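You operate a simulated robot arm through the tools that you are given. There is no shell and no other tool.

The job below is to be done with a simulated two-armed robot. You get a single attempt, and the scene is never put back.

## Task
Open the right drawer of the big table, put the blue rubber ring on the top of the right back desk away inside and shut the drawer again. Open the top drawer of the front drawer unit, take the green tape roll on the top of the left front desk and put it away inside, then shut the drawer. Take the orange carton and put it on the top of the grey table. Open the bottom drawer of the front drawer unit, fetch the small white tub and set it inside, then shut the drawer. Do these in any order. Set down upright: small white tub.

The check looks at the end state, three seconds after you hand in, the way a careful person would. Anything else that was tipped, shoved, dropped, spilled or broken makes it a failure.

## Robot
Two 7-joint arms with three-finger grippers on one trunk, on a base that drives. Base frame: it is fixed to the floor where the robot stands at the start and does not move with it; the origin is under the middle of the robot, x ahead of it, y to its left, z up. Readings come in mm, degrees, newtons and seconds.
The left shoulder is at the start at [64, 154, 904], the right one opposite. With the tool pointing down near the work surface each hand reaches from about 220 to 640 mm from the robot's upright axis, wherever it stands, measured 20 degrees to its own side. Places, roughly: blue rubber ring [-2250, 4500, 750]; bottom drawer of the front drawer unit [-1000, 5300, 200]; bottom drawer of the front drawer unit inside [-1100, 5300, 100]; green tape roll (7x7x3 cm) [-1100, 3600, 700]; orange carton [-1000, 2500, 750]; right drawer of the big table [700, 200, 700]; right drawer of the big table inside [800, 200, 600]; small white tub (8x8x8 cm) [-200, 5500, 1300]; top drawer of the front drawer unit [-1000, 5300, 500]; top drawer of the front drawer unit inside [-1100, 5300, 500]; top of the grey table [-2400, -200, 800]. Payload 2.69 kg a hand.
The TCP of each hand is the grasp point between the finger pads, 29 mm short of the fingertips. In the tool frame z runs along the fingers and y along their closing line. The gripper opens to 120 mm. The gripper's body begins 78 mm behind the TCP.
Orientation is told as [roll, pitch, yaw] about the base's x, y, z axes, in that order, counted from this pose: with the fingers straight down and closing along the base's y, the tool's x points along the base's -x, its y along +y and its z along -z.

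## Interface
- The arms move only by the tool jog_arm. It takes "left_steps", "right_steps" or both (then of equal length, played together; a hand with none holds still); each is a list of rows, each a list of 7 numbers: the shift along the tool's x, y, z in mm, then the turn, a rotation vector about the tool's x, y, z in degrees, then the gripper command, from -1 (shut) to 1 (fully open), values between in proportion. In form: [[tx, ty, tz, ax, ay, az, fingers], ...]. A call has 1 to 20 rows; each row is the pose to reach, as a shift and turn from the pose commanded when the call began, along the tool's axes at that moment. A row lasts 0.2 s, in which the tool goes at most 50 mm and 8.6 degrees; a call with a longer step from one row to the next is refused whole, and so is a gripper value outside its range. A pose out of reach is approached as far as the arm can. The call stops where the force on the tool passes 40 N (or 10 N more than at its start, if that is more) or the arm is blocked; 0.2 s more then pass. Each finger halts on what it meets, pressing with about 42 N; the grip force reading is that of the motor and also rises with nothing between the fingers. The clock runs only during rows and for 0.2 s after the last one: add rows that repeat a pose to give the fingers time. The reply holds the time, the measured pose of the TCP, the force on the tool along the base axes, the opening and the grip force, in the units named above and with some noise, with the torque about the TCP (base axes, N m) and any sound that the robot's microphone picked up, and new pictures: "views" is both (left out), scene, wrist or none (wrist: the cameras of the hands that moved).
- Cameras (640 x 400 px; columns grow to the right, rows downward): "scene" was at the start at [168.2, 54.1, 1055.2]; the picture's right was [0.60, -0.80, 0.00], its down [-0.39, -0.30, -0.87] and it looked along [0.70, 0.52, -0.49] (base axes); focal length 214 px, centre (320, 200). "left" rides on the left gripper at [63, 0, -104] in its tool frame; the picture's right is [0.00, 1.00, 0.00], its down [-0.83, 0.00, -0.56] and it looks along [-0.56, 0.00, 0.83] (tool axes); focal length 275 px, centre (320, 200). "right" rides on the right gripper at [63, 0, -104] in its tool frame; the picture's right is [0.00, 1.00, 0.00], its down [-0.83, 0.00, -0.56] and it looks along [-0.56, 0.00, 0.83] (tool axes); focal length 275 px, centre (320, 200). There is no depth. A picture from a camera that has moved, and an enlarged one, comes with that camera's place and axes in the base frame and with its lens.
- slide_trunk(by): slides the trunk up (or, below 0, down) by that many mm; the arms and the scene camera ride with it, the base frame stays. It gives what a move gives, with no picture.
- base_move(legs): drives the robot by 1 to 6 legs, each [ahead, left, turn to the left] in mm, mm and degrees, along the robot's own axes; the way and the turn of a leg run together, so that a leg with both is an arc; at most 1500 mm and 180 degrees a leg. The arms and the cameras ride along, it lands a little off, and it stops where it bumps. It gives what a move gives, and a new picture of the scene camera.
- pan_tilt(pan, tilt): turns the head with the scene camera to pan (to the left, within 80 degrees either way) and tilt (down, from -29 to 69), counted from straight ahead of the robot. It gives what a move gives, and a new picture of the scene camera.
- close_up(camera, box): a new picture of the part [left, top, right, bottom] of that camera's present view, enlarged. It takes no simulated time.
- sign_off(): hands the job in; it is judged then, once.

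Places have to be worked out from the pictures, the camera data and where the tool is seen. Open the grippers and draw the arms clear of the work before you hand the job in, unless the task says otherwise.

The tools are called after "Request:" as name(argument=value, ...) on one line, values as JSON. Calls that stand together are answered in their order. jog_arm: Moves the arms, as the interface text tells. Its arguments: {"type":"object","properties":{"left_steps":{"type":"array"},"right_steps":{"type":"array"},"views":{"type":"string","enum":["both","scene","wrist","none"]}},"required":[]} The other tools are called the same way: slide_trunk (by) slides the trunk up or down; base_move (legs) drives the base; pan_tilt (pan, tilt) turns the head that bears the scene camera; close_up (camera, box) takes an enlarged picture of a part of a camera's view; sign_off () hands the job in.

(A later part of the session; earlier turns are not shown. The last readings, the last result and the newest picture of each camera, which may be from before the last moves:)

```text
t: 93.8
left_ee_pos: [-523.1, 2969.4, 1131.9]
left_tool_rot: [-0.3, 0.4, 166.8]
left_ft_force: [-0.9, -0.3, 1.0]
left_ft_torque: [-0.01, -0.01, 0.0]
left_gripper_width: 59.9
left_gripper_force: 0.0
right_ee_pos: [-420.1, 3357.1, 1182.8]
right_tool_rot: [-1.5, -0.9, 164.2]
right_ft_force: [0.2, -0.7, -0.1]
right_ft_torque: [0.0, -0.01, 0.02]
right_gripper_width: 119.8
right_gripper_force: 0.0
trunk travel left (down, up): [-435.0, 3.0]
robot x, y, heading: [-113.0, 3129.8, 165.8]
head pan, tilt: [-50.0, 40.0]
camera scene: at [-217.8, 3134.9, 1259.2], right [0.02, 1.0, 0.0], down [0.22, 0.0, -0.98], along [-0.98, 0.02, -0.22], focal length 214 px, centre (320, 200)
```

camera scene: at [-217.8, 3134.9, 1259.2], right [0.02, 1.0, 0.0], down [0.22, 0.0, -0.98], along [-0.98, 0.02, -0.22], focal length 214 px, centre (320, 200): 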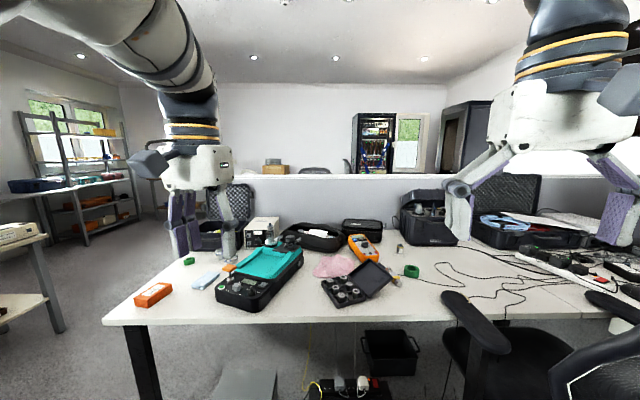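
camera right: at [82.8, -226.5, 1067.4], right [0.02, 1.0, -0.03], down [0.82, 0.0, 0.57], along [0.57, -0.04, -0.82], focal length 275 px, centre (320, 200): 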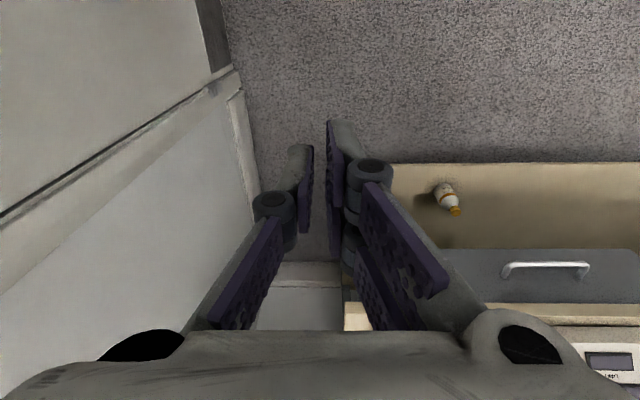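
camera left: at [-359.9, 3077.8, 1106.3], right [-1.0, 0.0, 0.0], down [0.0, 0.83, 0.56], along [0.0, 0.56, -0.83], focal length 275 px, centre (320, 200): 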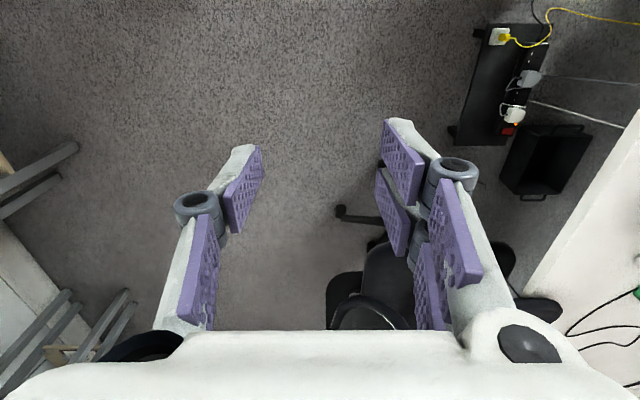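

The head isn't turning: it is jammed against the left upper arm. From this view the tape roll is at about [-1065, 3564]. I move the left hand outward and down to free the head.

Request:
jog_arm(left_steps=[[0, 20, 15, 0, 0, 0, 0], [0, 40, 30, 0, 0, 0, 0], [0, 60, 45, 0, 0, 0, 0], [0, 80, 60, 0, 0, 0, 0], [0, 80, 60, 0, 0, 0, 0]], views="scene")

Request:
pan_tilt(pan=-50, tilt=40)

```text
t: 95.0
left_ee_pos: [-541.4, 2891.5, 1073.1]
left_tool_rot: [-0.1, -0.2, 166.7]
left_ft_force: [0.0, 0.3, 0.3]
left_ft_torque: [-0.01, -0.01, -0.01]
left_gripper_width: 60.0
left_gripper_force: 0.0
right_ee_pos: [-421.1, 3357.0, 1183.7]
right_tool_rot: [-1.4, -1.0, 164.1]
right_ft_force: [-0.3, 0.5, -0.4]
right_ft_torque: [0.0, 0.01, -0.01]
right_gripper_width: 120.0
right_gripper_force: 0.1
trunk travel left (down, up): [-435.0, 3.0]
robot x, y, heading: [-116.0, 3133.5, 165.8]
head pan, tilt: [-50.0, 40.0]
camera scene: at [-161.3, 3209.9, 1215.9], right [0.9, 0.44, 0.0], down [0.28, -0.58, -0.77], along [-0.33, 0.69, -0.64], focal length 214 px, centre (320, 200)
```

scene: 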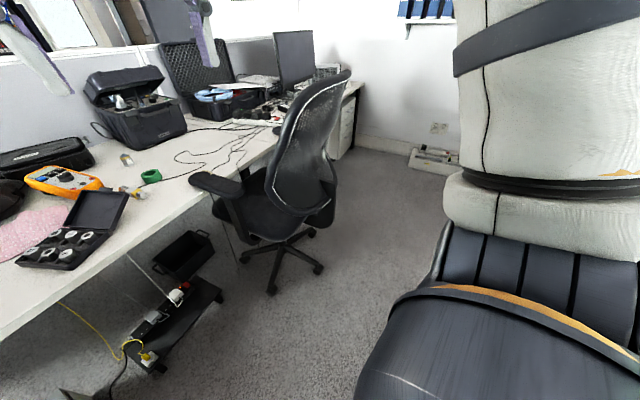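

```text
t: 95.6
left_ee_pos: [-541.9, 2889.8, 1073.2]
left_tool_rot: [-0.2, -0.2, 166.9]
left_ft_force: [0.1, 0.8, 0.6]
left_ft_torque: [-0.02, -0.02, -0.03]
left_gripper_width: 60.2
left_gripper_force: 0.0
right_ee_pos: [-419.0, 3357.3, 1183.5]
right_tool_rot: [-1.4, -0.9, 164.0]
right_ft_force: [0.9, -0.6, 0.7]
right_ft_torque: [-0.01, 0.0, 0.03]
right_gripper_width: 119.9
right_gripper_force: 0.1
trunk travel left (down, up): [-435.0, 3.0]
robot x, y, heading: [-116.9, 3132.2, 165.9]
head pan, tilt: [-50.0, 40.0]
camera scene: at [-161.5, 3209.5, 1215.9], right [0.9, 0.44, 0.0], down [0.28, -0.58, -0.77], along [-0.33, 0.69, -0.64], focal length 214 px, centre (320, 200)
```

scene: 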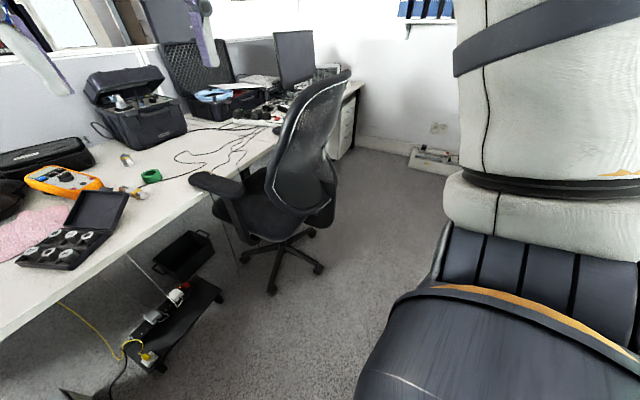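

The chair's near caster is at about [-671, 3637], well clear of my lane. I drive 440 mm ahead toward the desk.

Request:
base_move(legs=[[440, 0, 0]])

Request:
pan_tilt(pan=-25, tilt=45)

```text
t: 98.2
left_ee_pos: [-964.4, 2996.2, 1073.1]
left_tool_rot: [-0.2, -0.1, 166.9]
left_ft_force: [-0.7, 0.2, 0.3]
left_ft_torque: [0.03, -0.04, 0.0]
left_gripper_width: 60.0
left_gripper_force: 0.0
right_ee_pos: [-842.9, 3461.5, 1182.9]
right_tool_rot: [-1.5, -0.9, 164.2]
right_ft_force: [0.3, -0.4, 0.1]
right_ft_torque: [-0.02, -0.01, 0.01]
right_gripper_width: 119.9
right_gripper_force: 0.1
trunk travel left (down, up): [-435.0, 3.0]
robot x, y, heading: [-537.9, 3235.7, 166.1]
head pan, tilt: [-50.0, 40.0]
camera scene: at [-583.6, 3315.3, 1215.9], right [0.9, 0.44, 0.0], down [0.28, -0.58, -0.77], along [-0.34, 0.69, -0.64], focal length 214 px, centre (320, 200)
```

scene: 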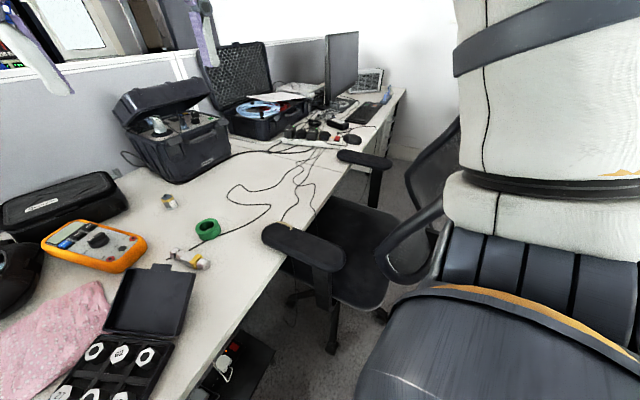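

```text
t: 99.1
left_ee_pos: [-962.8, 2996.3, 1073.1]
left_tool_rot: [-0.1, -0.1, 166.9]
left_ft_force: [0.1, -0.6, -0.4]
left_ft_torque: [-0.01, 0.06, 0.0]
left_gripper_width: 59.9
left_gripper_force: 0.2
right_ee_pos: [-841.9, 3463.3, 1183.6]
right_tool_rot: [-1.4, -1.0, 164.2]
right_ft_force: [0.4, 0.4, 0.0]
right_ft_torque: [-0.01, -0.02, -0.01]
right_gripper_width: 120.0
right_gripper_force: 0.0
trunk travel left (down, up): [-435.0, 3.0]
robot x, y, heading: [-538.4, 3236.7, 165.9]
head pan, tilt: [-25.0, 45.0]
camera scene: at [-609.2, 3290.1, 1208.7], right [0.63, 0.78, 0.0], down [0.55, -0.45, -0.71], along [-0.55, 0.45, -0.71], focal length 214 px, centre (320, 200)
```

scene: 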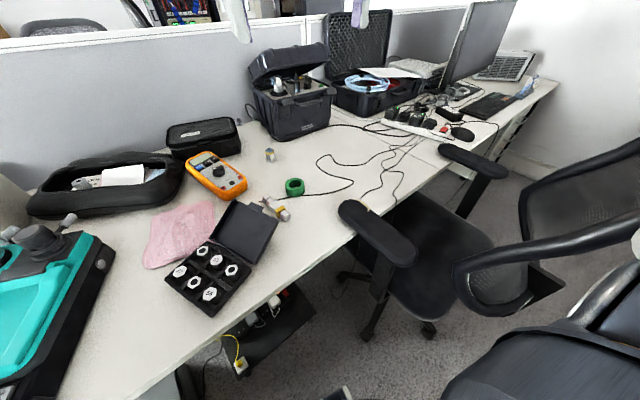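

I have a clear view of the tape roll at about [-1065, 3551]. I zoom to see how it lies.

Request:
close_up(camera="scene", box=[220, 140, 380, 240])

```text
4.00 times, centred on (300, 190) of scene
camera zoom: at [-609.2, 3290.1, 1208.7], right [0.63, 0.78, 0.0], down [0.55, -0.45, -0.71], along [-0.55, 0.45, -0.71], focal length 858 px, centre (400, 240)
```

zoom: 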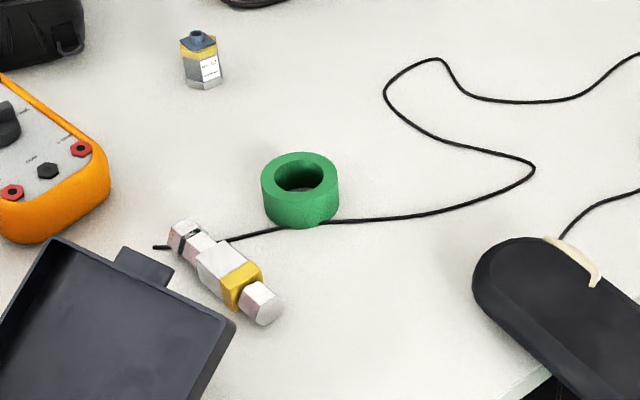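

The roll lies flat with free space around it. I bring the right hand over it to z≈930 with the fingers opened to 90 mm.

Request:
jog_arm(right_steps=[[-30, -3, 25, 0, 0, 0, 0.5], [-60, -6, 55, 0, 0, 0, 0.5], [-90, -9, 85, 0, 0, 0, 0.5], [-120, -12, 115, 0, 0, 0, 0.5], [-150, -15, 145, 0, 0, 0, 0.5], [-180, -18, 180, 0, 0, 0, 0.5], [-210, -21, 215, 0, 0, 0, 0.5], [-238, -24, 253, 0, 0, 0, 0.5], [-238, -24, 253, 0, 0, 0, 0.5]])

```text
t: 101.1
left_ee_pos: [-962.9, 2997.0, 1073.0]
left_tool_rot: [-0.1, 0.0, 166.9]
left_ft_force: [-1.0, 0.9, 0.1]
left_ft_torque: [-0.01, -0.04, -0.03]
left_gripper_width: 60.0
left_gripper_force: 0.0
right_ee_pos: [-1037.3, 3554.6, 937.9]
right_tool_rot: [-1.5, -1.0, 164.1]
right_ft_force: [0.3, -0.2, 0.0]
right_ft_torque: [0.0, -0.02, -0.01]
right_gripper_width: 90.0
right_gripper_force: 0.0
right hand out of reach, approached as far as the arm can: row 7, 8, 9
trunk travel left (down, up): [-435.0, 3.0]
robot x, y, heading: [-533.7, 3240.5, 166.1]
head pan, tilt: [-25.0, 45.0]
camera scene: at [-610.1, 3290.5, 1208.5], right [0.63, 0.78, 0.0], down [0.55, -0.45, -0.71], along [-0.55, 0.45, -0.71], focal length 214 px, centre (320, 200)
camera right: at [-977.1, 3535.4, 1040.7], right [-0.27, -0.96, -0.03], down [-0.8, 0.21, 0.57], along [-0.54, 0.17, -0.82], focal length 275 px, centre (320, 200)
```

scene: 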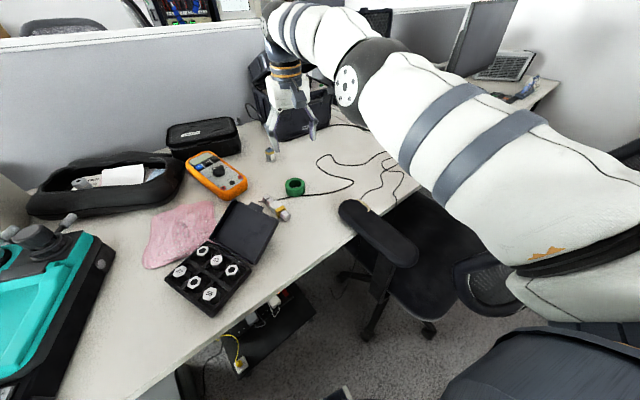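
right: 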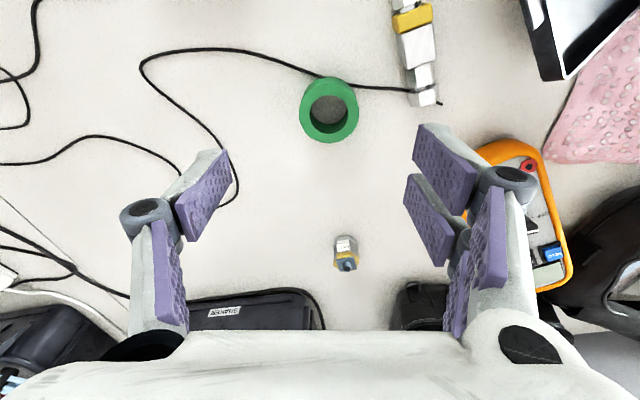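

The tape sits at about [-1062, 3556], and the right arm is near its reach limit at x=-1037. Lowering the trunk by 110 mm gains some reach, and I nudge the base forward 25 mm.

Request:
slide_trunk(by=-110)

Request:
base_move(legs=[[25, 0, 0]])

Request:
jog_arm(right_steps=[[0, 0, 0, 0, 0, 0, 0.5]], views="wrist")

```text
t: 102.5
left_ee_pos: [-977.9, 2999.5, 908.6]
left_tool_rot: [-0.1, 8.7, 166.9]
left_ft_force: [-0.4, 0.6, -0.8]
left_ft_torque: [-0.04, 0.01, 0.01]
left_gripper_width: 60.0
left_gripper_force: 0.0
right_ee_pos: [-1037.7, 3553.2, 829.7]
right_tool_rot: [-1.5, -1.0, 164.2]
right_ft_force: [0.8, 1.0, 0.0]
right_ft_torque: [-0.01, 0.02, 0.02]
right_gripper_width: 90.2
right_gripper_force: 0.1
trunk travel left (down, up): [-325.0, 113.0]
robot x, y, heading: [-537.9, 3237.3, 165.9]
head pan, tilt: [-25.0, 45.0]
```

```text
t: 103.4
left_ee_pos: [-1003.4, 3006.4, 907.9]
left_tool_rot: [-0.1, 8.9, 166.9]
left_ft_force: [-1.1, -0.9, 0.0]
left_ft_torque: [0.0, -0.05, -0.01]
left_gripper_width: 60.1
left_gripper_force: 0.0
right_ee_pos: [-1062.6, 3557.6, 829.7]
right_tool_rot: [-1.4, -0.9, 164.2]
right_ft_force: [-0.2, 1.4, -0.7]
right_ft_torque: [0.0, 0.01, 0.02]
right_gripper_width: 90.2
right_gripper_force: 0.2
trunk travel left (down, up): [-325.0, 113.0]
robot x, y, heading: [-561.7, 3247.0, 165.8]
head pan, tilt: [-25.0, 45.0]
camera scene: at [-712.4, 3315.7, 1082.5], right [0.63, 0.78, 0.0], down [0.55, -0.45, -0.71], along [-0.55, 0.44, -0.71], focal length 214 px, centre (320, 200)
```

scene: 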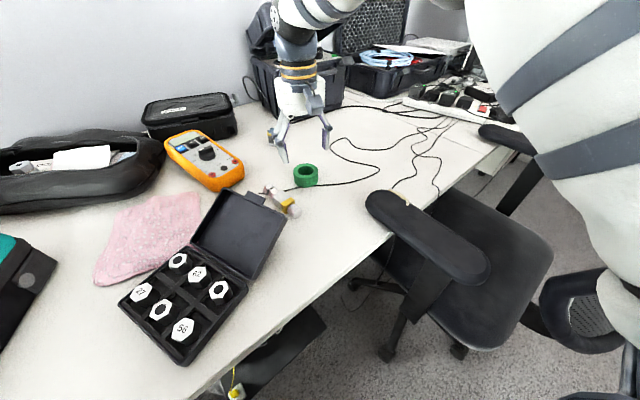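

```text
t: 103.8
left_ee_pos: [-1004.3, 3005.2, 908.3]
left_tool_rot: [0.0, 8.7, 166.9]
left_ft_force: [0.1, 0.1, -0.1]
left_ft_torque: [0.02, 0.04, 0.01]
left_gripper_width: 59.9
left_gripper_force: 0.1
right_ee_pos: [-1062.8, 3557.1, 829.9]
right_tool_rot: [-1.5, -1.0, 164.2]
right_ft_force: [0.1, -0.5, 0.1]
right_ft_torque: [0.02, -0.02, 0.01]
right_gripper_width: 90.1
right_gripper_force: 0.0
trunk travel left (down, up): [-325.0, 113.0]
robot x, y, heading: [-558.9, 3246.4, 166.1]
head pan, tilt: [-25.0, 45.0]
camera right: at [-1001.7, 3539.0, 932.6], right [-0.27, -0.96, -0.03], down [-0.8, 0.21, 0.57], along [-0.54, 0.17, -0.82], focal length 275 px, centre (320, 200)
```

right: 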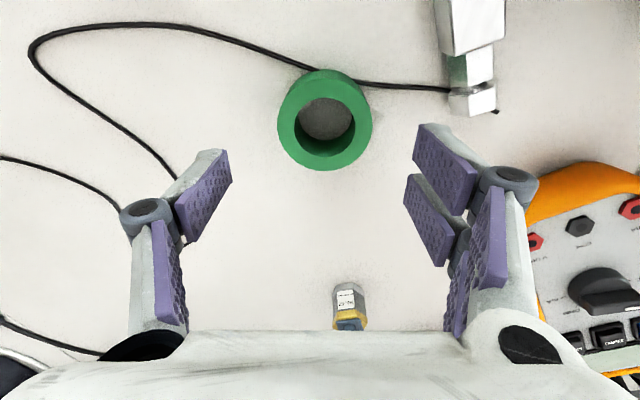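

The tape is centred under the right hand within about 4 mm, with the desk top near z 717–730. I descend in small steps to TCP z≈770 first.

Request:
jog_arm(right_steps=[[0, 3, 15, 0, 0, 0, 0.5], [0, 3, 30, 0, 0, 0, 0.5], [0, 3, 45, 0, 0, 0, 0.5], [0, 3, 60, 0, 0, 0, 0.5], [0, 3, 60, 0, 0, 0, 0.5]])

```text
t: 105.0
left_ee_pos: [-1003.0, 3005.4, 908.2]
left_tool_rot: [0.0, 8.7, 166.9]
left_ft_force: [-0.3, 0.8, 0.2]
left_ft_torque: [0.04, -0.03, 0.04]
left_gripper_width: 59.8
left_gripper_force: 0.1
right_ee_pos: [-1063.1, 3556.7, 770.8]
right_tool_rot: [-1.5, -1.0, 164.1]
right_ft_force: [-0.2, 0.1, -0.1]
right_ft_torque: [0.01, 0.02, -0.02]
right_gripper_width: 89.9
right_gripper_force: 0.0
trunk travel left (down, up): [-325.0, 113.0]
robot x, y, heading: [-560.5, 3244.0, 165.8]
head pan, tilt: [-25.0, 45.0]
camera scene: at [-711.5, 3315.5, 1082.7], right [0.63, 0.78, 0.0], down [0.55, -0.45, -0.71], along [-0.55, 0.45, -0.71], focal length 214 px, centre (320, 200)
camera right: at [-1001.6, 3537.5, 873.3], right [-0.27, -0.96, -0.03], down [-0.8, 0.21, 0.57], along [-0.54, 0.17, -0.82], focal length 275 px, centre (320, 200)
```

scene: 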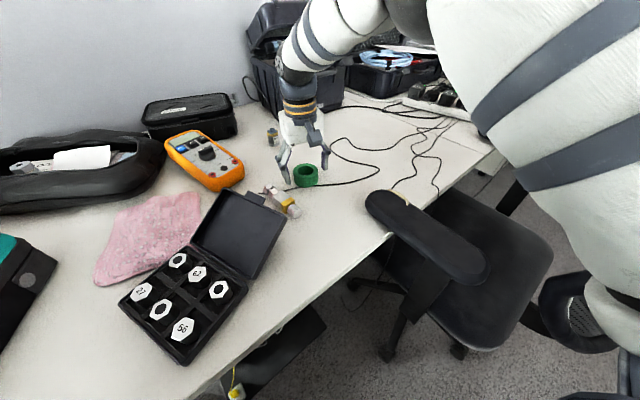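
right: 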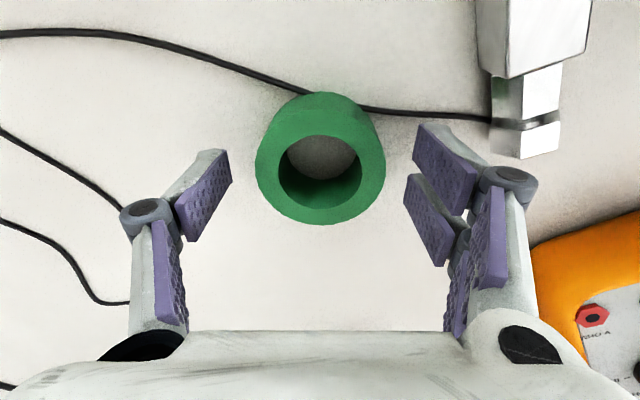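

The top of the roll is about 19 mm below the TCP, well between the fingers. I go down 13 mm more and close on it.

Request:
jog_arm(right_steps=[[-2, 1, 7, 0, 0, 0, 0.5], [-3, 1, 13, 0, 0, 0, 0.5], [-3, 1, 13, 0, 0, 0, 0.2], [-3, 1, 13, 0, 0, 0, -0.1], [-3, 1, 13, 0, 0, 0, -0.4], [-3, 1, 13, 0, 0, 0, -0.4]])

```text
t: 106.4
left_ee_pos: [-1002.6, 3005.0, 907.3]
left_tool_rot: [-0.2, 8.8, 166.9]
left_ft_force: [-0.3, 0.3, 0.3]
left_ft_torque: [0.02, 0.01, 0.02]
left_gripper_width: 60.1
left_gripper_force: 0.1
right_ee_pos: [-1065.8, 3555.7, 758.0]
right_tool_rot: [-1.5, -1.2, 164.3]
right_ft_force: [-3.5, -2.7, 10.1]
right_ft_torque: [-0.37, 0.07, -0.13]
right_gripper_width: 58.9
right_gripper_force: 41.7
trunk travel left (down, up): [-325.0, 113.0]
robot x, y, heading: [-562.3, 3244.1, 166.0]
head pan, tilt: [-25.0, 45.0]
camera scene: at [-711.3, 3315.0, 1082.8], right [0.63, 0.78, 0.0], down [0.55, -0.44, -0.71], along [-0.55, 0.45, -0.71], focal length 214 px, centre (320, 200)
camera right: at [-1005.3, 3537.4, 861.1], right [-0.27, -0.96, -0.03], down [-0.79, 0.21, 0.57], along [-0.54, 0.17, -0.82], focal length 275 px, centre (320, 200)
```

scene: 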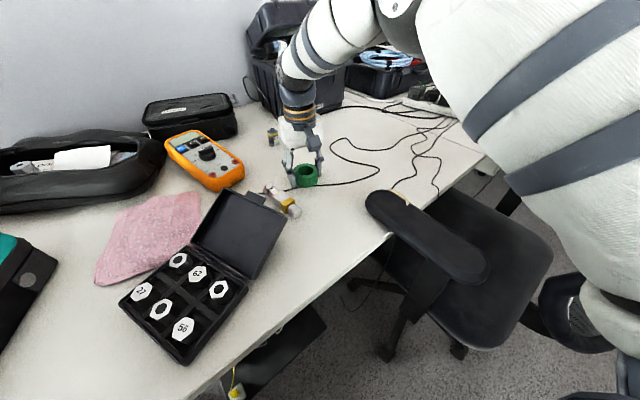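
right: 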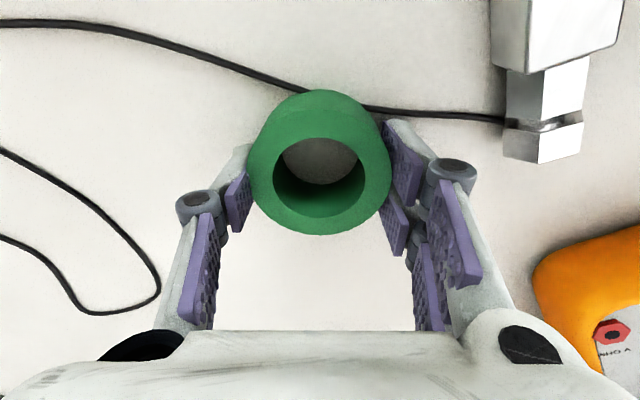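

The fingers hold the roll (59 mm, 42 N). I lift it by 120 mm and check that it comes along.

Request:
jog_arm(right_steps=[[0, 0, -15, 0, 0, 0, -0.6], [0, 0, -35, 0, 0, 0, -0.6], [0, 0, -60, 0, 0, 0, -0.6], [0, 0, -90, 0, 0, 0, -0.6], [0, 0, -120, 0, 0, 0, -0.6]])

```text
t: 107.6
left_ee_pos: [-1001.9, 3006.6, 908.6]
left_tool_rot: [-0.1, 8.7, 166.9]
left_ft_force: [-0.9, -0.5, 0.5]
left_ft_torque: [0.0, 0.01, 0.0]
left_gripper_width: 60.0
left_gripper_force: 0.0
right_ee_pos: [-1064.4, 3555.8, 874.9]
right_tool_rot: [-1.6, -1.0, 164.2]
right_ft_force: [0.4, -0.6, -1.1]
right_ft_torque: [0.02, 0.02, 0.01]
right_gripper_width: 58.9
right_gripper_force: 42.1
trunk travel left (down, up): [-325.0, 113.0]
robot x, y, heading: [-560.8, 3242.6, 166.1]
head pan, tilt: [-25.0, 45.0]
camera scene: at [-711.5, 3315.5, 1082.7], right [0.63, 0.78, 0.0], down [0.55, -0.45, -0.71], along [-0.55, 0.45, -0.71], focal length 214 px, centre (320, 200)
camera right: at [-1004.6, 3537.2, 979.3], right [-0.27, -0.96, -0.03], down [-0.8, 0.21, 0.57], along [-0.54, 0.17, -0.82], focal length 275 px, centre (320, 200)
```

scene: 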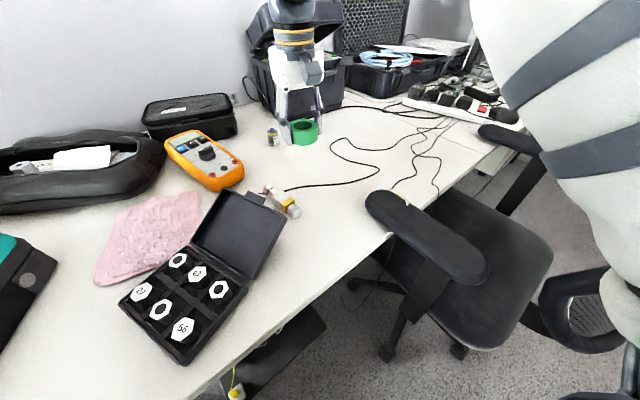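
right: 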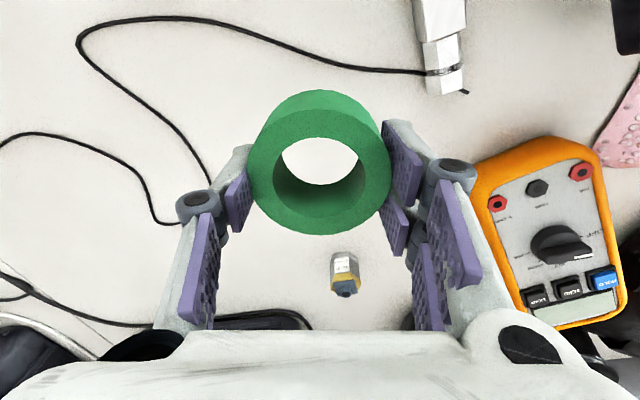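

The roll is held. I draw the right hand up and in toward the body, and raise the trunk again before backing out.

Request:
jog_arm(right_steps=[[10, 3, -25, 0, 0, 0, -0.6], [35, 8, -50, 0, 0, 0, -0.6], [65, 13, -75, 0, 0, 0, -0.6], [95, 18, -100, 0, 0, 0, -0.6], [125, 24, -120, 0, 0, 0, -0.6], [155, 30, -140, 0, 0, 0, -0.6], [185, 36, -150, 0, 0, 0, -0.6], [210, 42, -150, 0, 0, 0, -0.6], [210, 42, -150, 0, 0, 0, -0.6]], views="none")

Request:
slide_trunk(by=110)

```text
t: 109.6
left_ee_pos: [-1002.5, 3006.1, 907.8]
left_tool_rot: [-0.1, 8.9, 167.0]
left_ft_force: [0.3, 0.3, -0.1]
left_ft_torque: [0.04, 0.0, -0.02]
left_gripper_width: 59.8
left_gripper_force: 0.0
right_ee_pos: [-873.5, 3451.9, 1023.4]
right_tool_rot: [-1.5, -1.1, 164.1]
right_ft_force: [-0.1, 0.5, -1.0]
right_ft_torque: [-0.02, -0.01, 0.0]
right_gripper_width: 58.9
right_gripper_force: 42.3
trunk travel left (down, up): [-325.0, 113.0]
robot x, y, heading: [-561.6, 3245.6, 166.1]
head pan, tilt: [-25.0, 45.0]
```

```text
t: 111.0
left_ee_pos: [-1002.3, 3004.5, 1016.7]
left_tool_rot: [-0.1, 8.8, 166.9]
left_ft_force: [0.1, -0.3, -1.1]
left_ft_torque: [-0.04, -0.01, 0.0]
left_gripper_width: 60.0
left_gripper_force: 0.0
right_ee_pos: [-873.9, 3452.2, 1130.3]
right_tool_rot: [-1.5, -0.8, 164.2]
right_ft_force: [-0.2, 0.8, -0.2]
right_ft_torque: [0.01, -0.01, -0.02]
right_gripper_width: 58.9
right_gripper_force: 42.1
trunk travel left (down, up): [-435.0, 3.0]
robot x, y, heading: [-562.6, 3242.5, 166.1]
head pan, tilt: [-25.0, 45.0]
```

The roll is up at z≈1130. I tuck the left hand in and level it, then back out from the desk before turning, to stay away from the chair.

Request:
jog_arm(left_steps=[[15, -20, 0, 0, -3, 0, 0], [35, -45, 0, 0, -6, 0, 0], [55, -70, 0, 0, -8.8, 0, 0], [55, -70, 0, 0, -8.8, 0, 0]], views="none")

Request:
base_move(legs=[[-620, 0, 0]])

```text
t: 112.0
left_ee_pos: [-938.9, 3058.8, 1024.5]
left_tool_rot: [-0.3, -0.1, 167.0]
left_ft_force: [-0.1, 0.2, -0.1]
left_ft_torque: [0.03, 0.01, 0.01]
left_gripper_width: 60.2
left_gripper_force: 0.0
left hand out of reach, approached as far as the arm can: row 3, 4
right_ee_pos: [-873.9, 3450.8, 1132.6]
right_tool_rot: [-1.5, -1.0, 164.3]
right_ft_force: [-0.5, -0.6, -1.1]
right_ft_torque: [0.0, 0.02, -0.01]
right_gripper_width: 58.9
right_gripper_force: 42.0
trunk travel left (down, up): [-435.0, 3.0]
robot x, y, heading: [-560.4, 3246.1, 165.7]
head pan, tilt: [-25.0, 45.0]
```

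```text
t: 115.5
left_ee_pos: [-328.9, 2908.2, 1025.8]
left_tool_rot: [-0.2, 0.2, 166.6]
left_ft_force: [0.7, -0.3, 0.4]
left_ft_torque: [-0.02, 0.03, -0.01]
left_gripper_width: 59.8
left_gripper_force: 0.1
right_ee_pos: [-262.6, 3298.2, 1131.9]
right_tool_rot: [-1.4, -1.1, 163.9]
right_ft_force: [-0.6, 0.1, -0.7]
right_ft_torque: [-0.03, 0.0, 0.0]
right_gripper_width: 58.8
right_gripper_force: 41.9
trunk travel left (down, up): [-435.0, 3.0]
robot x, y, heading: [51.0, 3092.5, 165.7]
head pan, tilt: [-25.0, 45.0]
camera scene: at [-21.7, 3142.1, 1208.7], right [0.63, 0.77, 0.0], down [0.55, -0.45, -0.71], along [-0.55, 0.45, -0.71], focal length 214 px, centre (320, 200)
```

scene: 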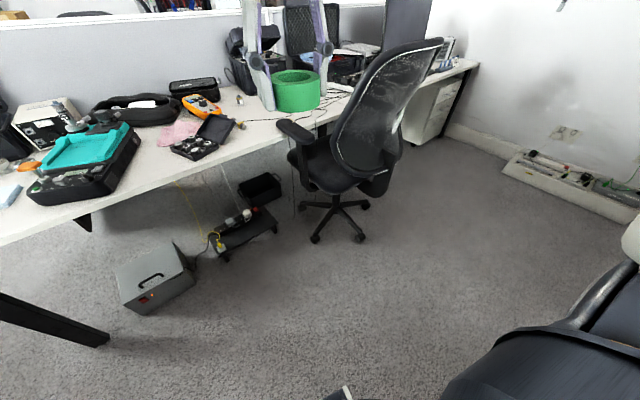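

The tape is held in the right hand. I turn right to heading 90°, shift right a little and drive up the aisle past the chair.

Request:
base_move(legs=[[0, 0, -75.7], [0, -70, 0], [1400, 0, 0]])

Request:
pan_tilt(pan=35, tilt=25)

```text
t: 126.5
left_ee_pos: [-72.4, 4793.8, 1025.2]
left_tool_rot: [-0.3, 0.1, 87.9]
left_ft_force: [0.2, 0.1, -0.7]
left_ft_torque: [0.02, 0.0, 0.01]
left_gripper_width: 59.8
left_gripper_force: 0.1
right_ee_pos: [323.9, 4804.8, 1133.1]
right_tool_rot: [-1.4, -1.0, 85.1]
right_ft_force: [-1.0, 0.9, -0.5]
right_ft_torque: [-0.01, 0.0, -0.02]
right_gripper_width: 58.7
right_gripper_force: 42.5
trunk travel left (down, up): [-435.0, 3.0]
robot x, y, heading: [178.4, 4458.7, 87.0]
head pan, tilt: [-25.0, 45.0]
camera scene: at [213.6, 4534.7, 1208.7], right [0.88, -0.47, 0.0], down [-0.33, -0.62, -0.71], along [0.33, 0.62, -0.71], focal length 214 px, centre (320, 200)
```

scene: 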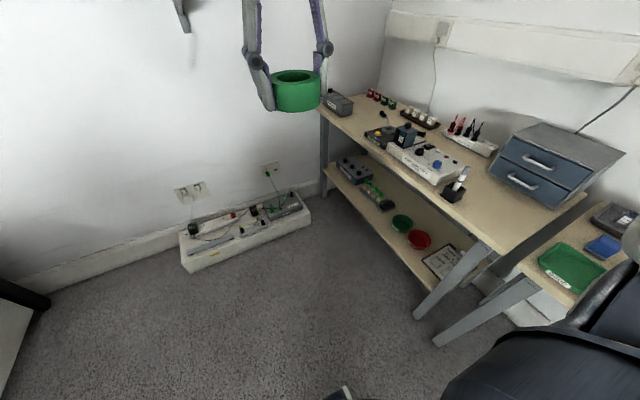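

```text
t: 127.8
left_ee_pos: [-74.6, 4794.2, 1025.8]
left_tool_rot: [-0.5, 0.0, 87.8]
left_ft_force: [0.1, -0.2, 0.5]
left_ft_torque: [0.0, -0.02, 0.04]
left_gripper_width: 60.0
left_gripper_force: 0.0
right_ee_pos: [325.4, 4804.4, 1131.6]
right_tool_rot: [-1.6, -1.0, 85.0]
right_ft_force: [-0.1, 0.4, -1.0]
right_ft_torque: [0.04, -0.03, 0.02]
right_gripper_width: 58.9
right_gripper_force: 42.0
trunk travel left (down, up): [-435.0, 3.0]
robot x, y, heading: [180.9, 4458.7, 86.7]
head pan, tilt: [35.0, 25.0]
camera scene: at [195.8, 4551.2, 1232.3], right [0.97, -0.23, 0.0], down [-0.11, -0.48, -0.87], along [0.2, 0.85, -0.49], focal length 214 px, centre (320, 200)
```

scene: 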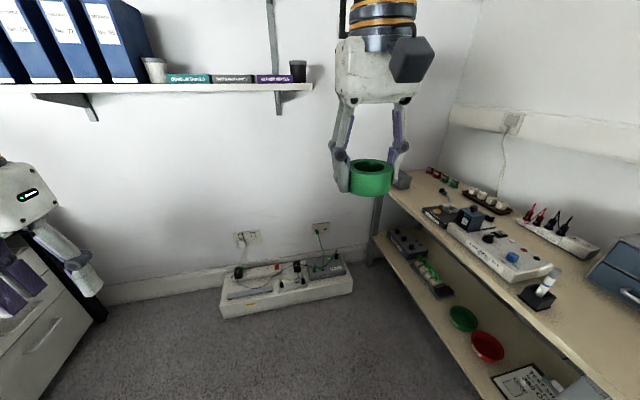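

The head is jammed by the left arm again (it looks to the right of the commanded pan), so I move the left hand outward.

Request:
jog_arm(left_steps=[[-10, 25, 10, 0, 0, 0, 0], [-20, 50, 20, 0, 0, 0, 0], [-30, 75, 30, 0, 0, 0, 0], [-40, 100, 40, 0, 0, 0, 0], [-40, 100, 40, 0, 0, 0, 0]], views="scene")

```text
t: 129.0
left_ee_pos: [-171.0, 4836.9, 986.4]
left_tool_rot: [-0.1, 0.1, 87.6]
left_ft_force: [0.7, 0.6, 0.2]
left_ft_torque: [0.02, 0.01, 0.01]
left_gripper_width: 59.8
left_gripper_force: 0.0
right_ee_pos: [323.2, 4804.6, 1131.3]
right_tool_rot: [-1.5, -1.0, 85.0]
right_ft_force: [-1.0, -0.3, -0.3]
right_ft_torque: [0.01, -0.01, -0.03]
right_gripper_width: 58.6
right_gripper_force: 42.0
trunk travel left (down, up): [-435.0, 3.0]
robot x, y, heading: [179.0, 4455.0, 86.7]
head pan, tilt: [35.0, 25.0]
camera scene: at [127.0, 4540.9, 1239.3], right [0.85, 0.53, 0.0], down [0.22, -0.36, -0.91], along [-0.48, 0.77, -0.42], focal length 214 px, centre (320, 200)
```

scene: 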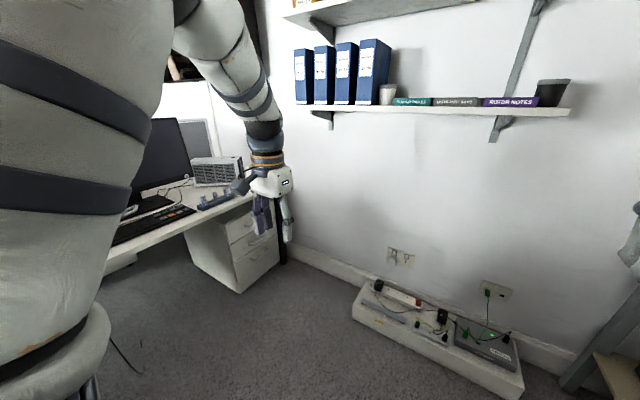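

The head turned now. I zoom on the drawer unit and on the shelf with the tub.

Request:
close_up(camera="scene", box=[120, 180, 320, 305])

Request:
close_up(camera="scene", box=[270, 20, 590, 150])

```text
3.20 times, centred on (220, 242) of scene
camera zoom: at [127.0, 4540.9, 1239.3], right [0.85, 0.53, 0.0], down [0.22, -0.36, -0.91], along [-0.48, 0.77, -0.42], focal length 686 px, centre (640, 64)
```

zoom: 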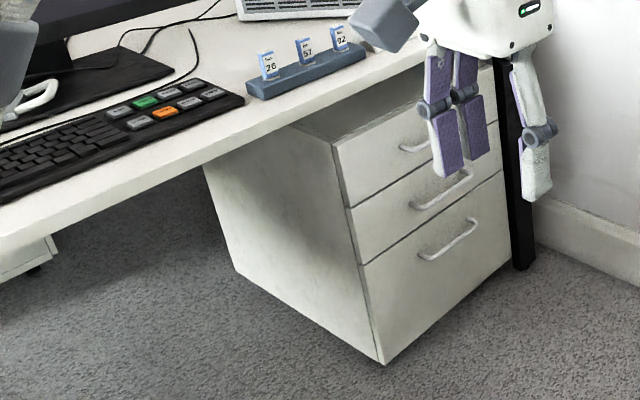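

```text
2.00 times, centred on (430, 85) of scene
camera zoom: at [127.0, 4540.9, 1239.3], right [0.85, 0.53, 0.0], down [0.22, -0.36, -0.91], along [-0.48, 0.77, -0.42], focal length 429 px, centre (100, 430)
```

zoom: 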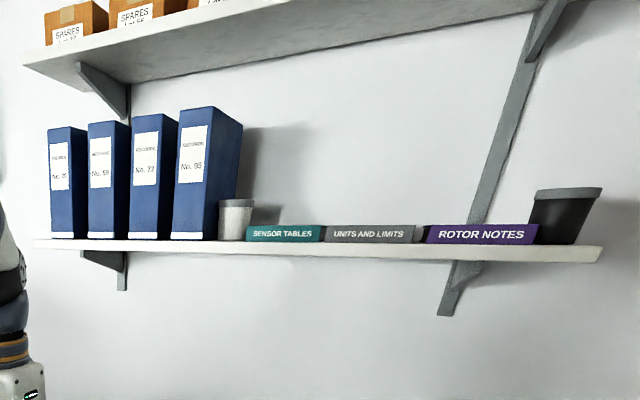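

The drawer unit has three drawers with bar handles: front face at x≈-912, handles around y≈5345, z≈512/367/245. A trunking box on the floor limits how close I can stand to the wall, so the right hand must work the handles. I look at the desk beside it for a free spot.

Request:
pan_tilt(pan=70, tilt=25)

```text
t: 130.0
left_ee_pos: [-170.7, 4836.1, 986.3]
left_tool_rot: [-0.2, 0.1, 87.8]
left_ft_force: [0.2, 0.1, -0.6]
left_ft_torque: [-0.03, 0.01, -0.04]
left_gripper_width: 60.0
left_gripper_force: 0.0
right_ee_pos: [324.2, 4805.4, 1132.1]
right_tool_rot: [-1.4, -1.0, 85.1]
right_ft_force: [-1.3, 0.4, -1.6]
right_ft_torque: [-0.01, -0.01, -0.01]
right_gripper_width: 58.8
right_gripper_force: 42.5
trunk travel left (down, up): [-435.0, 3.0]
robot x, y, heading: [181.0, 4459.6, 86.9]
head pan, tilt: [70.0, 25.0]
camera scene: at [90.5, 4499.2, 1239.2], right [0.39, 0.92, 0.0], down [0.39, -0.17, -0.91], along [-0.83, 0.36, -0.42], focal length 214 px, centre (320, 200)
```

scene: 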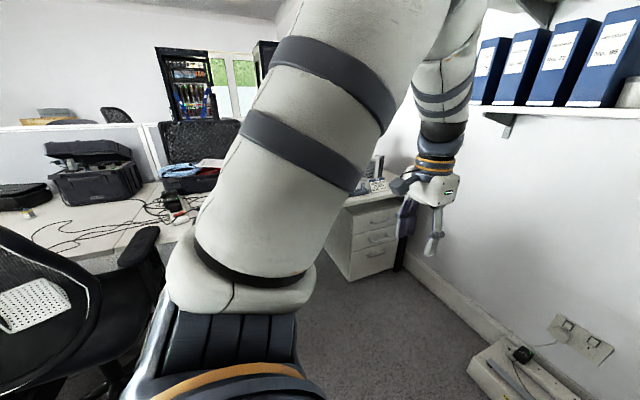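

The left arm hides the desk. I drive 250 mm ahead and turn left to face the desks squarely.

Request:
base_move(legs=[[250, 0, 0], [0, 0, 93]])

Request:
pan_tilt(pan=-5, tilt=25)

Request:
close_up(camera="scene", box=[160, 120, 480, 320])

```text
t: 135.8
left_ee_pos: [-164.2, 4333.3, 986.8]
left_tool_rot: [-0.3, 0.0, -178.8]
left_ft_force: [-0.9, 0.4, -0.7]
left_ft_torque: [0.04, -0.03, 0.02]
left_gripper_width: 60.2
left_gripper_force: 0.0
right_ee_pos: [-161.5, 4829.7, 1131.7]
right_tool_rot: [-1.4, -1.0, 178.5]
right_ft_force: [0.1, -0.7, -0.3]
right_ft_torque: [-0.01, 0.01, 0.0]
right_gripper_width: 58.8
right_gripper_force: 42.0
trunk travel left (down, up): [-435.0, 3.0]
robot x, y, heading: [194.2, 4707.1, -179.7]
head pan, tilt: [70.0, 25.0]
camera scene: at [152.9, 4618.3, 1239.2], right [-0.94, 0.34, 0.0], down [0.14, 0.4, -0.91], along [-0.31, -0.85, -0.42], focal length 214 px, centre (320, 200)
```

scene: 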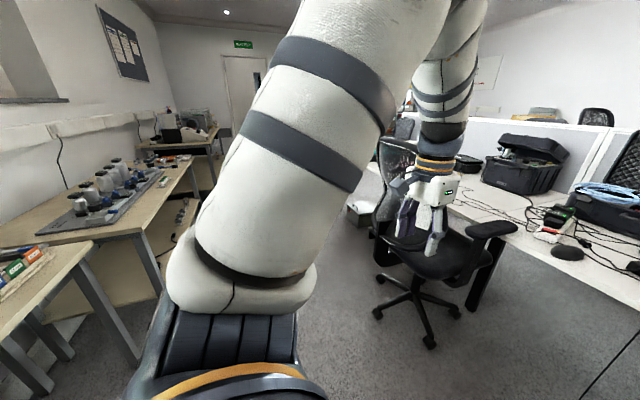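

```text
t: 137.3
left_ee_pos: [-162.7, 4333.0, 986.2]
left_tool_rot: [-0.2, 0.1, -178.8]
left_ft_force: [0.2, -0.2, 0.1]
left_ft_torque: [0.0, 0.05, -0.02]
left_gripper_width: 60.0
left_gripper_force: 0.2
right_ee_pos: [-162.3, 4829.3, 1132.2]
right_tool_rot: [-1.5, -0.9, 178.5]
right_ft_force: [-0.3, -0.1, -0.6]
right_ft_torque: [0.0, 0.01, -0.01]
right_gripper_width: 58.8
right_gripper_force: 42.0
trunk travel left (down, up): [-435.0, 3.0]
robot x, y, heading: [193.4, 4706.2, -179.9]
head pan, tilt: [-5.0, 25.0]
camera scene: at [92.1, 4712.6, 1239.2], right [0.08, 1.0, 0.0], down [0.42, -0.03, -0.91], along [-0.9, 0.07, -0.42], focal length 214 px, centre (320, 200)
```

scene: 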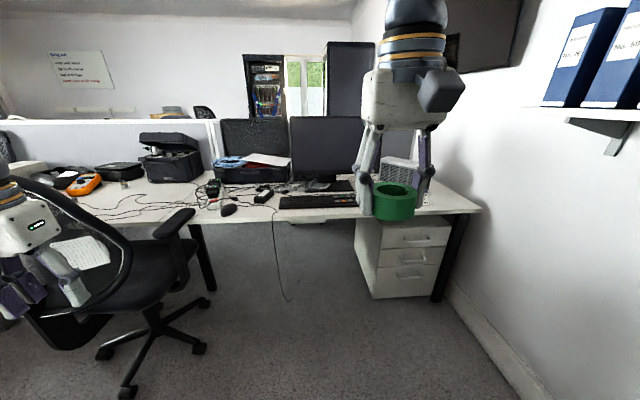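

```text
2.00 times, centred on (320, 220) of scene
camera zoom: at [92.1, 4712.6, 1239.2], right [0.08, 1.0, 0.0], down [0.42, -0.03, -0.91], along [-0.9, 0.07, -0.42], focal length 429 px, centre (320, 160)
```

zoom: 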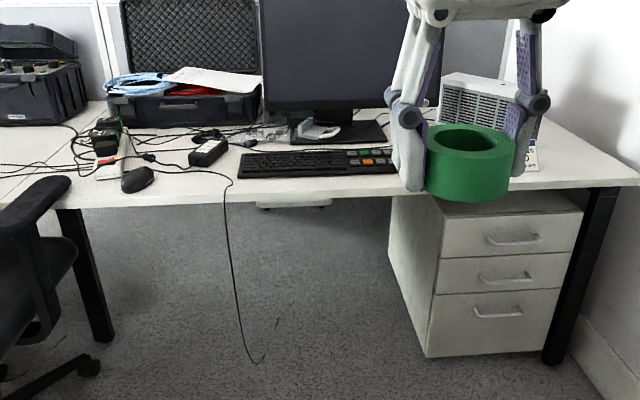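

The desk ends at x≈-813 and the handles sit at about [-868, 5350, 509/371/230]. I plan to open the top drawer with the left hand from a diagonal stance while the right keeps the tape. First I lower the trunk here.

Request:
slide_trunk(by=-355)

Request:
jog_arm(left_steps=[[-5, -5, 5, 4.95, -4.95, -4.95, 0], [-10, -10, 10, 9.9, -9.9, -9.9, 0], [-15, -15, 15, 14.85, -14.85, -14.85, 0], [-20, -20, 20, 19.8, -19.8, -19.8, 0], [-26, -26, 25, 24.75, -24.75, -24.75, 0], [-31, -31, 30, 29.7, -29.7, -29.7, 0], [-37, -37, 36, 34.65, -34.65, -34.65, 0], [-42, -42, 41, 39.6, -39.6, -39.6, 0], [-47, -47, 46, 44.55, -44.55, -44.55, 0], [-53, -53, 51, 49.5, -49.5, -49.5, 0], [-58, -58, 56, 54.45, -54.45, -54.45, 0], [-63, -63, 61, 59.4, -59.4, -59.4, 0], [-68, -68, 66, 64.35, -64.35, -64.35, 0], [-74, -73, 71, 69.28, -69.28, -69.28, 0], [-74, -73, 71, 69.28, -69.28, -69.28, 0]])

```text
t: 140.7
left_ee_pos: [-186.6, 4332.9, 556.4]
left_tool_rot: [-0.1, 13.6, -178.7]
left_ft_force: [-0.3, -0.4, -0.2]
left_ft_torque: [0.04, -0.01, -0.01]
left_gripper_width: 60.2
left_gripper_force: 0.2
right_ee_pos: [-181.7, 4828.5, 754.9]
right_tool_rot: [-1.6, 2.6, 178.5]
right_ft_force: [0.1, 0.2, -1.0]
right_ft_torque: [-0.02, 0.02, 0.01]
right_gripper_width: 58.5
right_gripper_force: 42.3
trunk travel left (down, up): [-80.0, 358.0]
robot x, y, heading: [197.2, 4705.1, -179.5]
head pan, tilt: [-5.0, 25.0]
```

```text
t: 143.9
left_ee_pos: [-247.5, 4402.3, 469.3]
left_tool_rot: [-76.6, 0.1, -88.7]
left_ft_force: [0.2, -0.9, -0.2]
left_ft_torque: [-0.01, 0.04, -0.03]
left_gripper_width: 60.1
left_gripper_force: 0.0
left hand out of reach, approached as far as the arm can: row 10, 11, 12, 13, 14, 15
right_ee_pos: [-182.8, 4830.5, 755.0]
right_tool_rot: [-1.6, 2.6, 178.5]
right_ft_force: [0.4, 0.2, -0.4]
right_ft_torque: [0.02, -0.02, -0.01]
right_gripper_width: 58.7
right_gripper_force: 42.3
trunk travel left (down, up): [-80.0, 358.0]
robot x, y, heading: [191.2, 4706.1, -179.6]
head pan, tilt: [-5.0, 25.0]
camera scene: at [-65.6, 4711.8, 850.2], right [0.08, 1.0, 0.0], down [0.42, -0.03, -0.91], along [-0.9, 0.07, -0.42], focal length 214 px, centre (320, 200)
camera left: at [-147.4, 4467.4, 491.9], right [0.23, 0.0, -0.97], down [0.56, -0.82, 0.13], along [-0.8, -0.57, -0.19], focal length 275 px, centre (320, 200)
```

scene: 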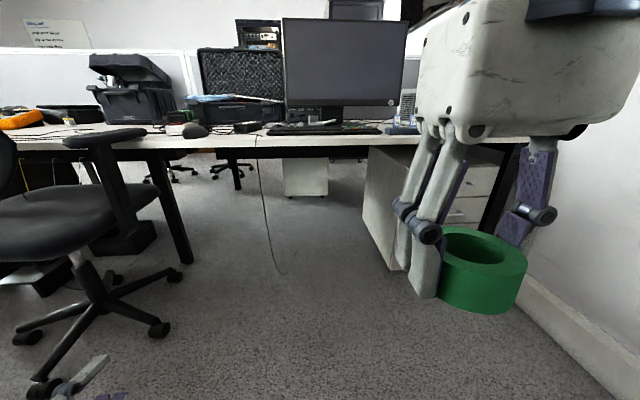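
left: 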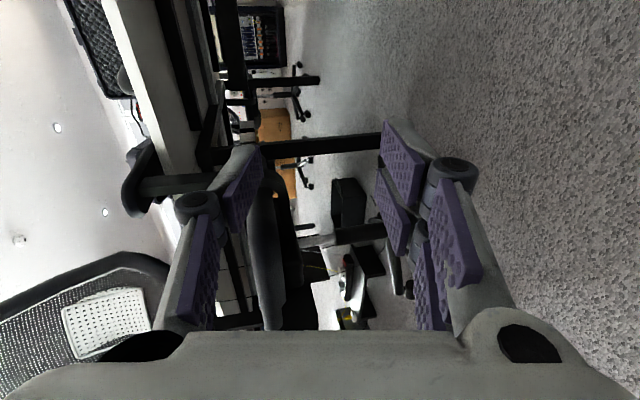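

The head and shoulders moved forward as the trunk went down, which extends the reach ahead. I strafe to y≈5100, turn to heading 155° and move in to about x=-120.

Request:
base_move(legs=[[0, -395, 0], [0, 0, -25], [250, 120, 0]])

Request:
pan_tilt(pan=0, tilt=25)

```text
t: 150.3
left_ee_pos: [-607.5, 4993.5, 467.4]
left_tool_rot: [-76.5, 0.1, -113.3]
left_ft_force: [-0.1, 0.1, -0.2]
left_ft_torque: [0.01, 0.01, 0.06]
left_gripper_width: 60.1
left_gripper_force: 0.0
right_ee_pos: [-372.0, 5355.9, 755.4]
right_tool_rot: [-1.7, 2.7, 153.9]
right_ft_force: [0.7, 0.3, -0.5]
right_ft_torque: [-0.01, -0.04, 0.02]
right_gripper_width: 58.5
right_gripper_force: 42.4
trunk travel left (down, up): [-80.0, 358.0]
robot x, y, heading: [-78.4, 5087.7, 155.5]
head pan, tilt: [-5.0, 25.0]
camera scene: at [-314.0, 5197.7, 850.2], right [0.49, 0.87, 0.0], down [0.37, -0.21, -0.91], along [-0.79, 0.44, -0.42], focal length 214 px, centre (320, 200)
```

scene: 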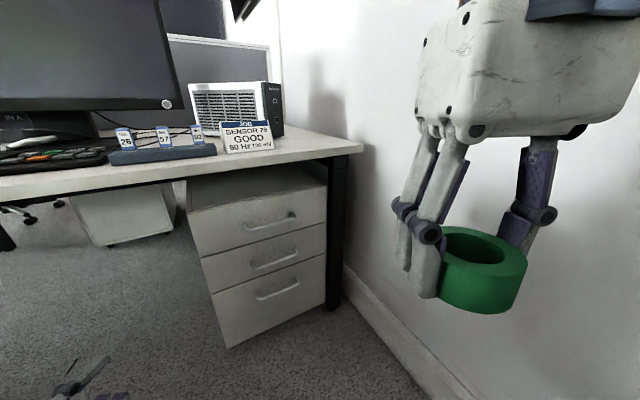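

```text
t: 150.9
left_ee_pos: [-608.0, 4992.9, 469.2]
left_tool_rot: [-76.5, 0.1, -113.2]
left_ft_force: [-0.2, -0.3, 0.4]
left_ft_torque: [-0.03, -0.01, 0.01]
left_gripper_width: 59.9
left_gripper_force: 0.0
right_ee_pos: [-372.0, 5354.9, 755.3]
right_tool_rot: [-1.6, 2.7, 153.9]
right_ft_force: [0.5, -0.3, -0.8]
right_ft_torque: [0.03, -0.03, -0.01]
right_gripper_width: 58.5
right_gripper_force: 42.1
trunk travel left (down, up): [-80.0, 358.0]
robot x, y, heading: [-85.6, 5087.5, 155.7]
head pan, tilt: [0.0, 25.0]
camera scene: at [-317.6, 5190.5, 850.2], right [0.41, 0.91, 0.0], down [0.39, -0.17, -0.91], along [-0.83, 0.37, -0.42], focal length 214 px, centre (320, 200)
```

scene: 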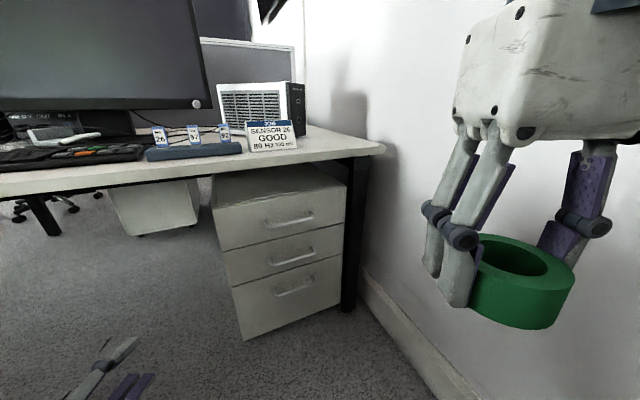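

With two views the handles come out at x≈-855, y≈5334, z≈531/392/261. I raise the right hand with the tape out of the way and bring the left hand before the top handle, pointing along -x with vertical closing.

Request:
jog_arm(left_steps=[[28, -14, 28, 1.5, -2.6, -0.3, 0], [56, -28, 56, 3, -5.1, -0.6, 0], [84, -41, 84, 4.4, -7.7, -0.9, 0], [113, -55, 112, 5.9, -10.3, -1.2, 0], [141, -69, 140, 7.4, -12.8, -1.5, 0], [169, -83, 168, 8.9, -15.4, -1.8, 0], [197, -97, 196, 10.3, -18, -2.1, 0], [225, -110, 224, 11.8, -20.5, -2.4, 0], [253, -124, 240, 13.3, -23.1, -2.7, 0], [253, -124, 240, 13.3, -23.1, -2.7, 0]], right_steps=[[0, -12, -20, 0, 0, 0, -0.6], [0, -24, -40, 0, 0, 0, -0.6], [0, -36, -60, 0, 0, 0, -0.6], [0, -48, -80, 0, 0, 0, -0.6], [0, -60, -100, 0, 0, 0, -0.6], [0, -60, -100, 0, 0, 0, -0.6], [0, -60, -100, 0, 0, 0, -0.6], [0, -60, -100, 0, 0, 0, -0.6], [0, -60, -100, 0, 0, 0, -0.6], [0, -60, -100, 0, 0, 0, -0.6]])

```text
t: 153.1
left_ee_pos: [-748.3, 5330.8, 533.0]
left_tool_rot: [-89.9, 0.0, -90.1]
left_ft_force: [1.4, 0.2, -0.8]
left_ft_torque: [-0.01, 0.02, 0.02]
left_gripper_width: 59.8
left_gripper_force: 0.1
right_ee_pos: [-362.6, 5370.2, 751.9]
right_tool_rot: [-1.4, 2.6, 153.9]
right_ft_force: [-0.3, 0.3, -1.5]
right_ft_torque: [0.03, 0.01, -0.03]
right_gripper_width: 58.7
right_gripper_force: 41.9
right hand out of reach, approached as far as the arm can: row 1, 2, 3, 4, 5, 6, 7, 8, 9, 10
trunk travel left (down, up): [-80.0, 358.0]
robot x, y, heading: [-80.5, 5083.8, 155.7]
head pan, tilt: [0.0, 25.0]
camera scene: at [-317.6, 5190.5, 850.2], right [0.41, 0.91, 0.0], down [0.39, -0.17, -0.91], along [-0.83, 0.37, -0.42], focal length 214 px, centre (320, 200)
camera right: at [-312.2, 5342.8, 858.1], right [-0.43, -0.9, -0.03], down [-0.78, 0.36, 0.52], along [-0.46, 0.25, -0.86], focal length 275 px, centre (320, 200)
camera left: at [-643.9, 5393.4, 531.5], right [0.0, 0.0, -1.0], down [0.55, -0.83, 0.0], along [-0.83, -0.55, 0.0], focal length 275 px, centre (320, 200)
```

scene: 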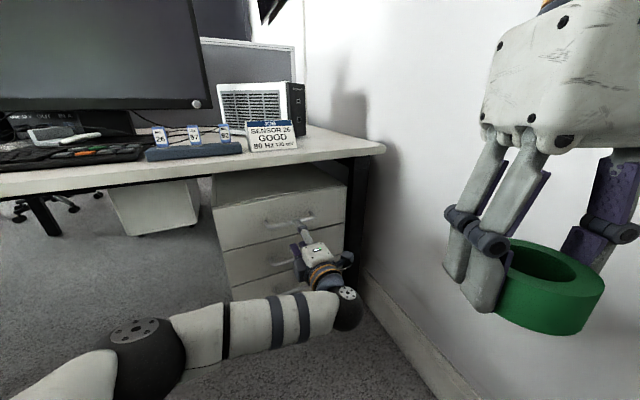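
right: 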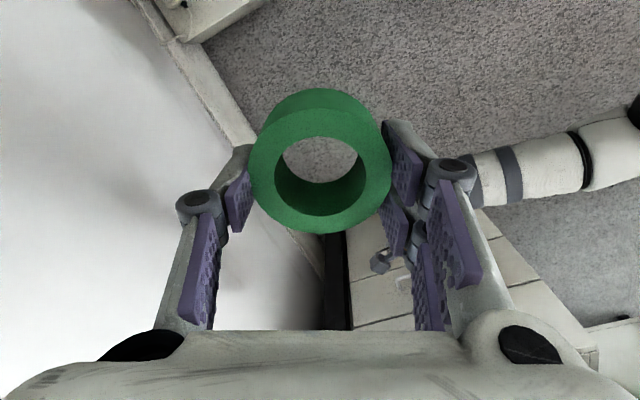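
left: 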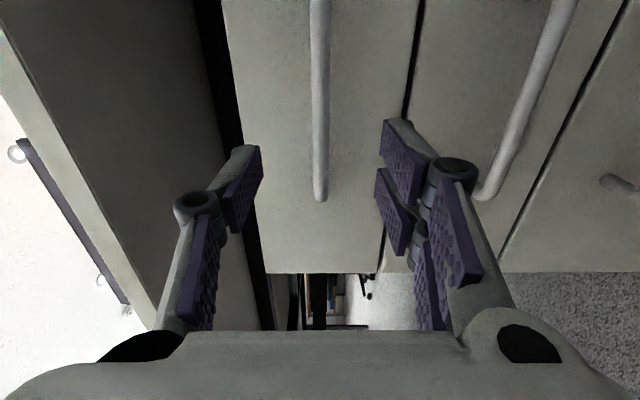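

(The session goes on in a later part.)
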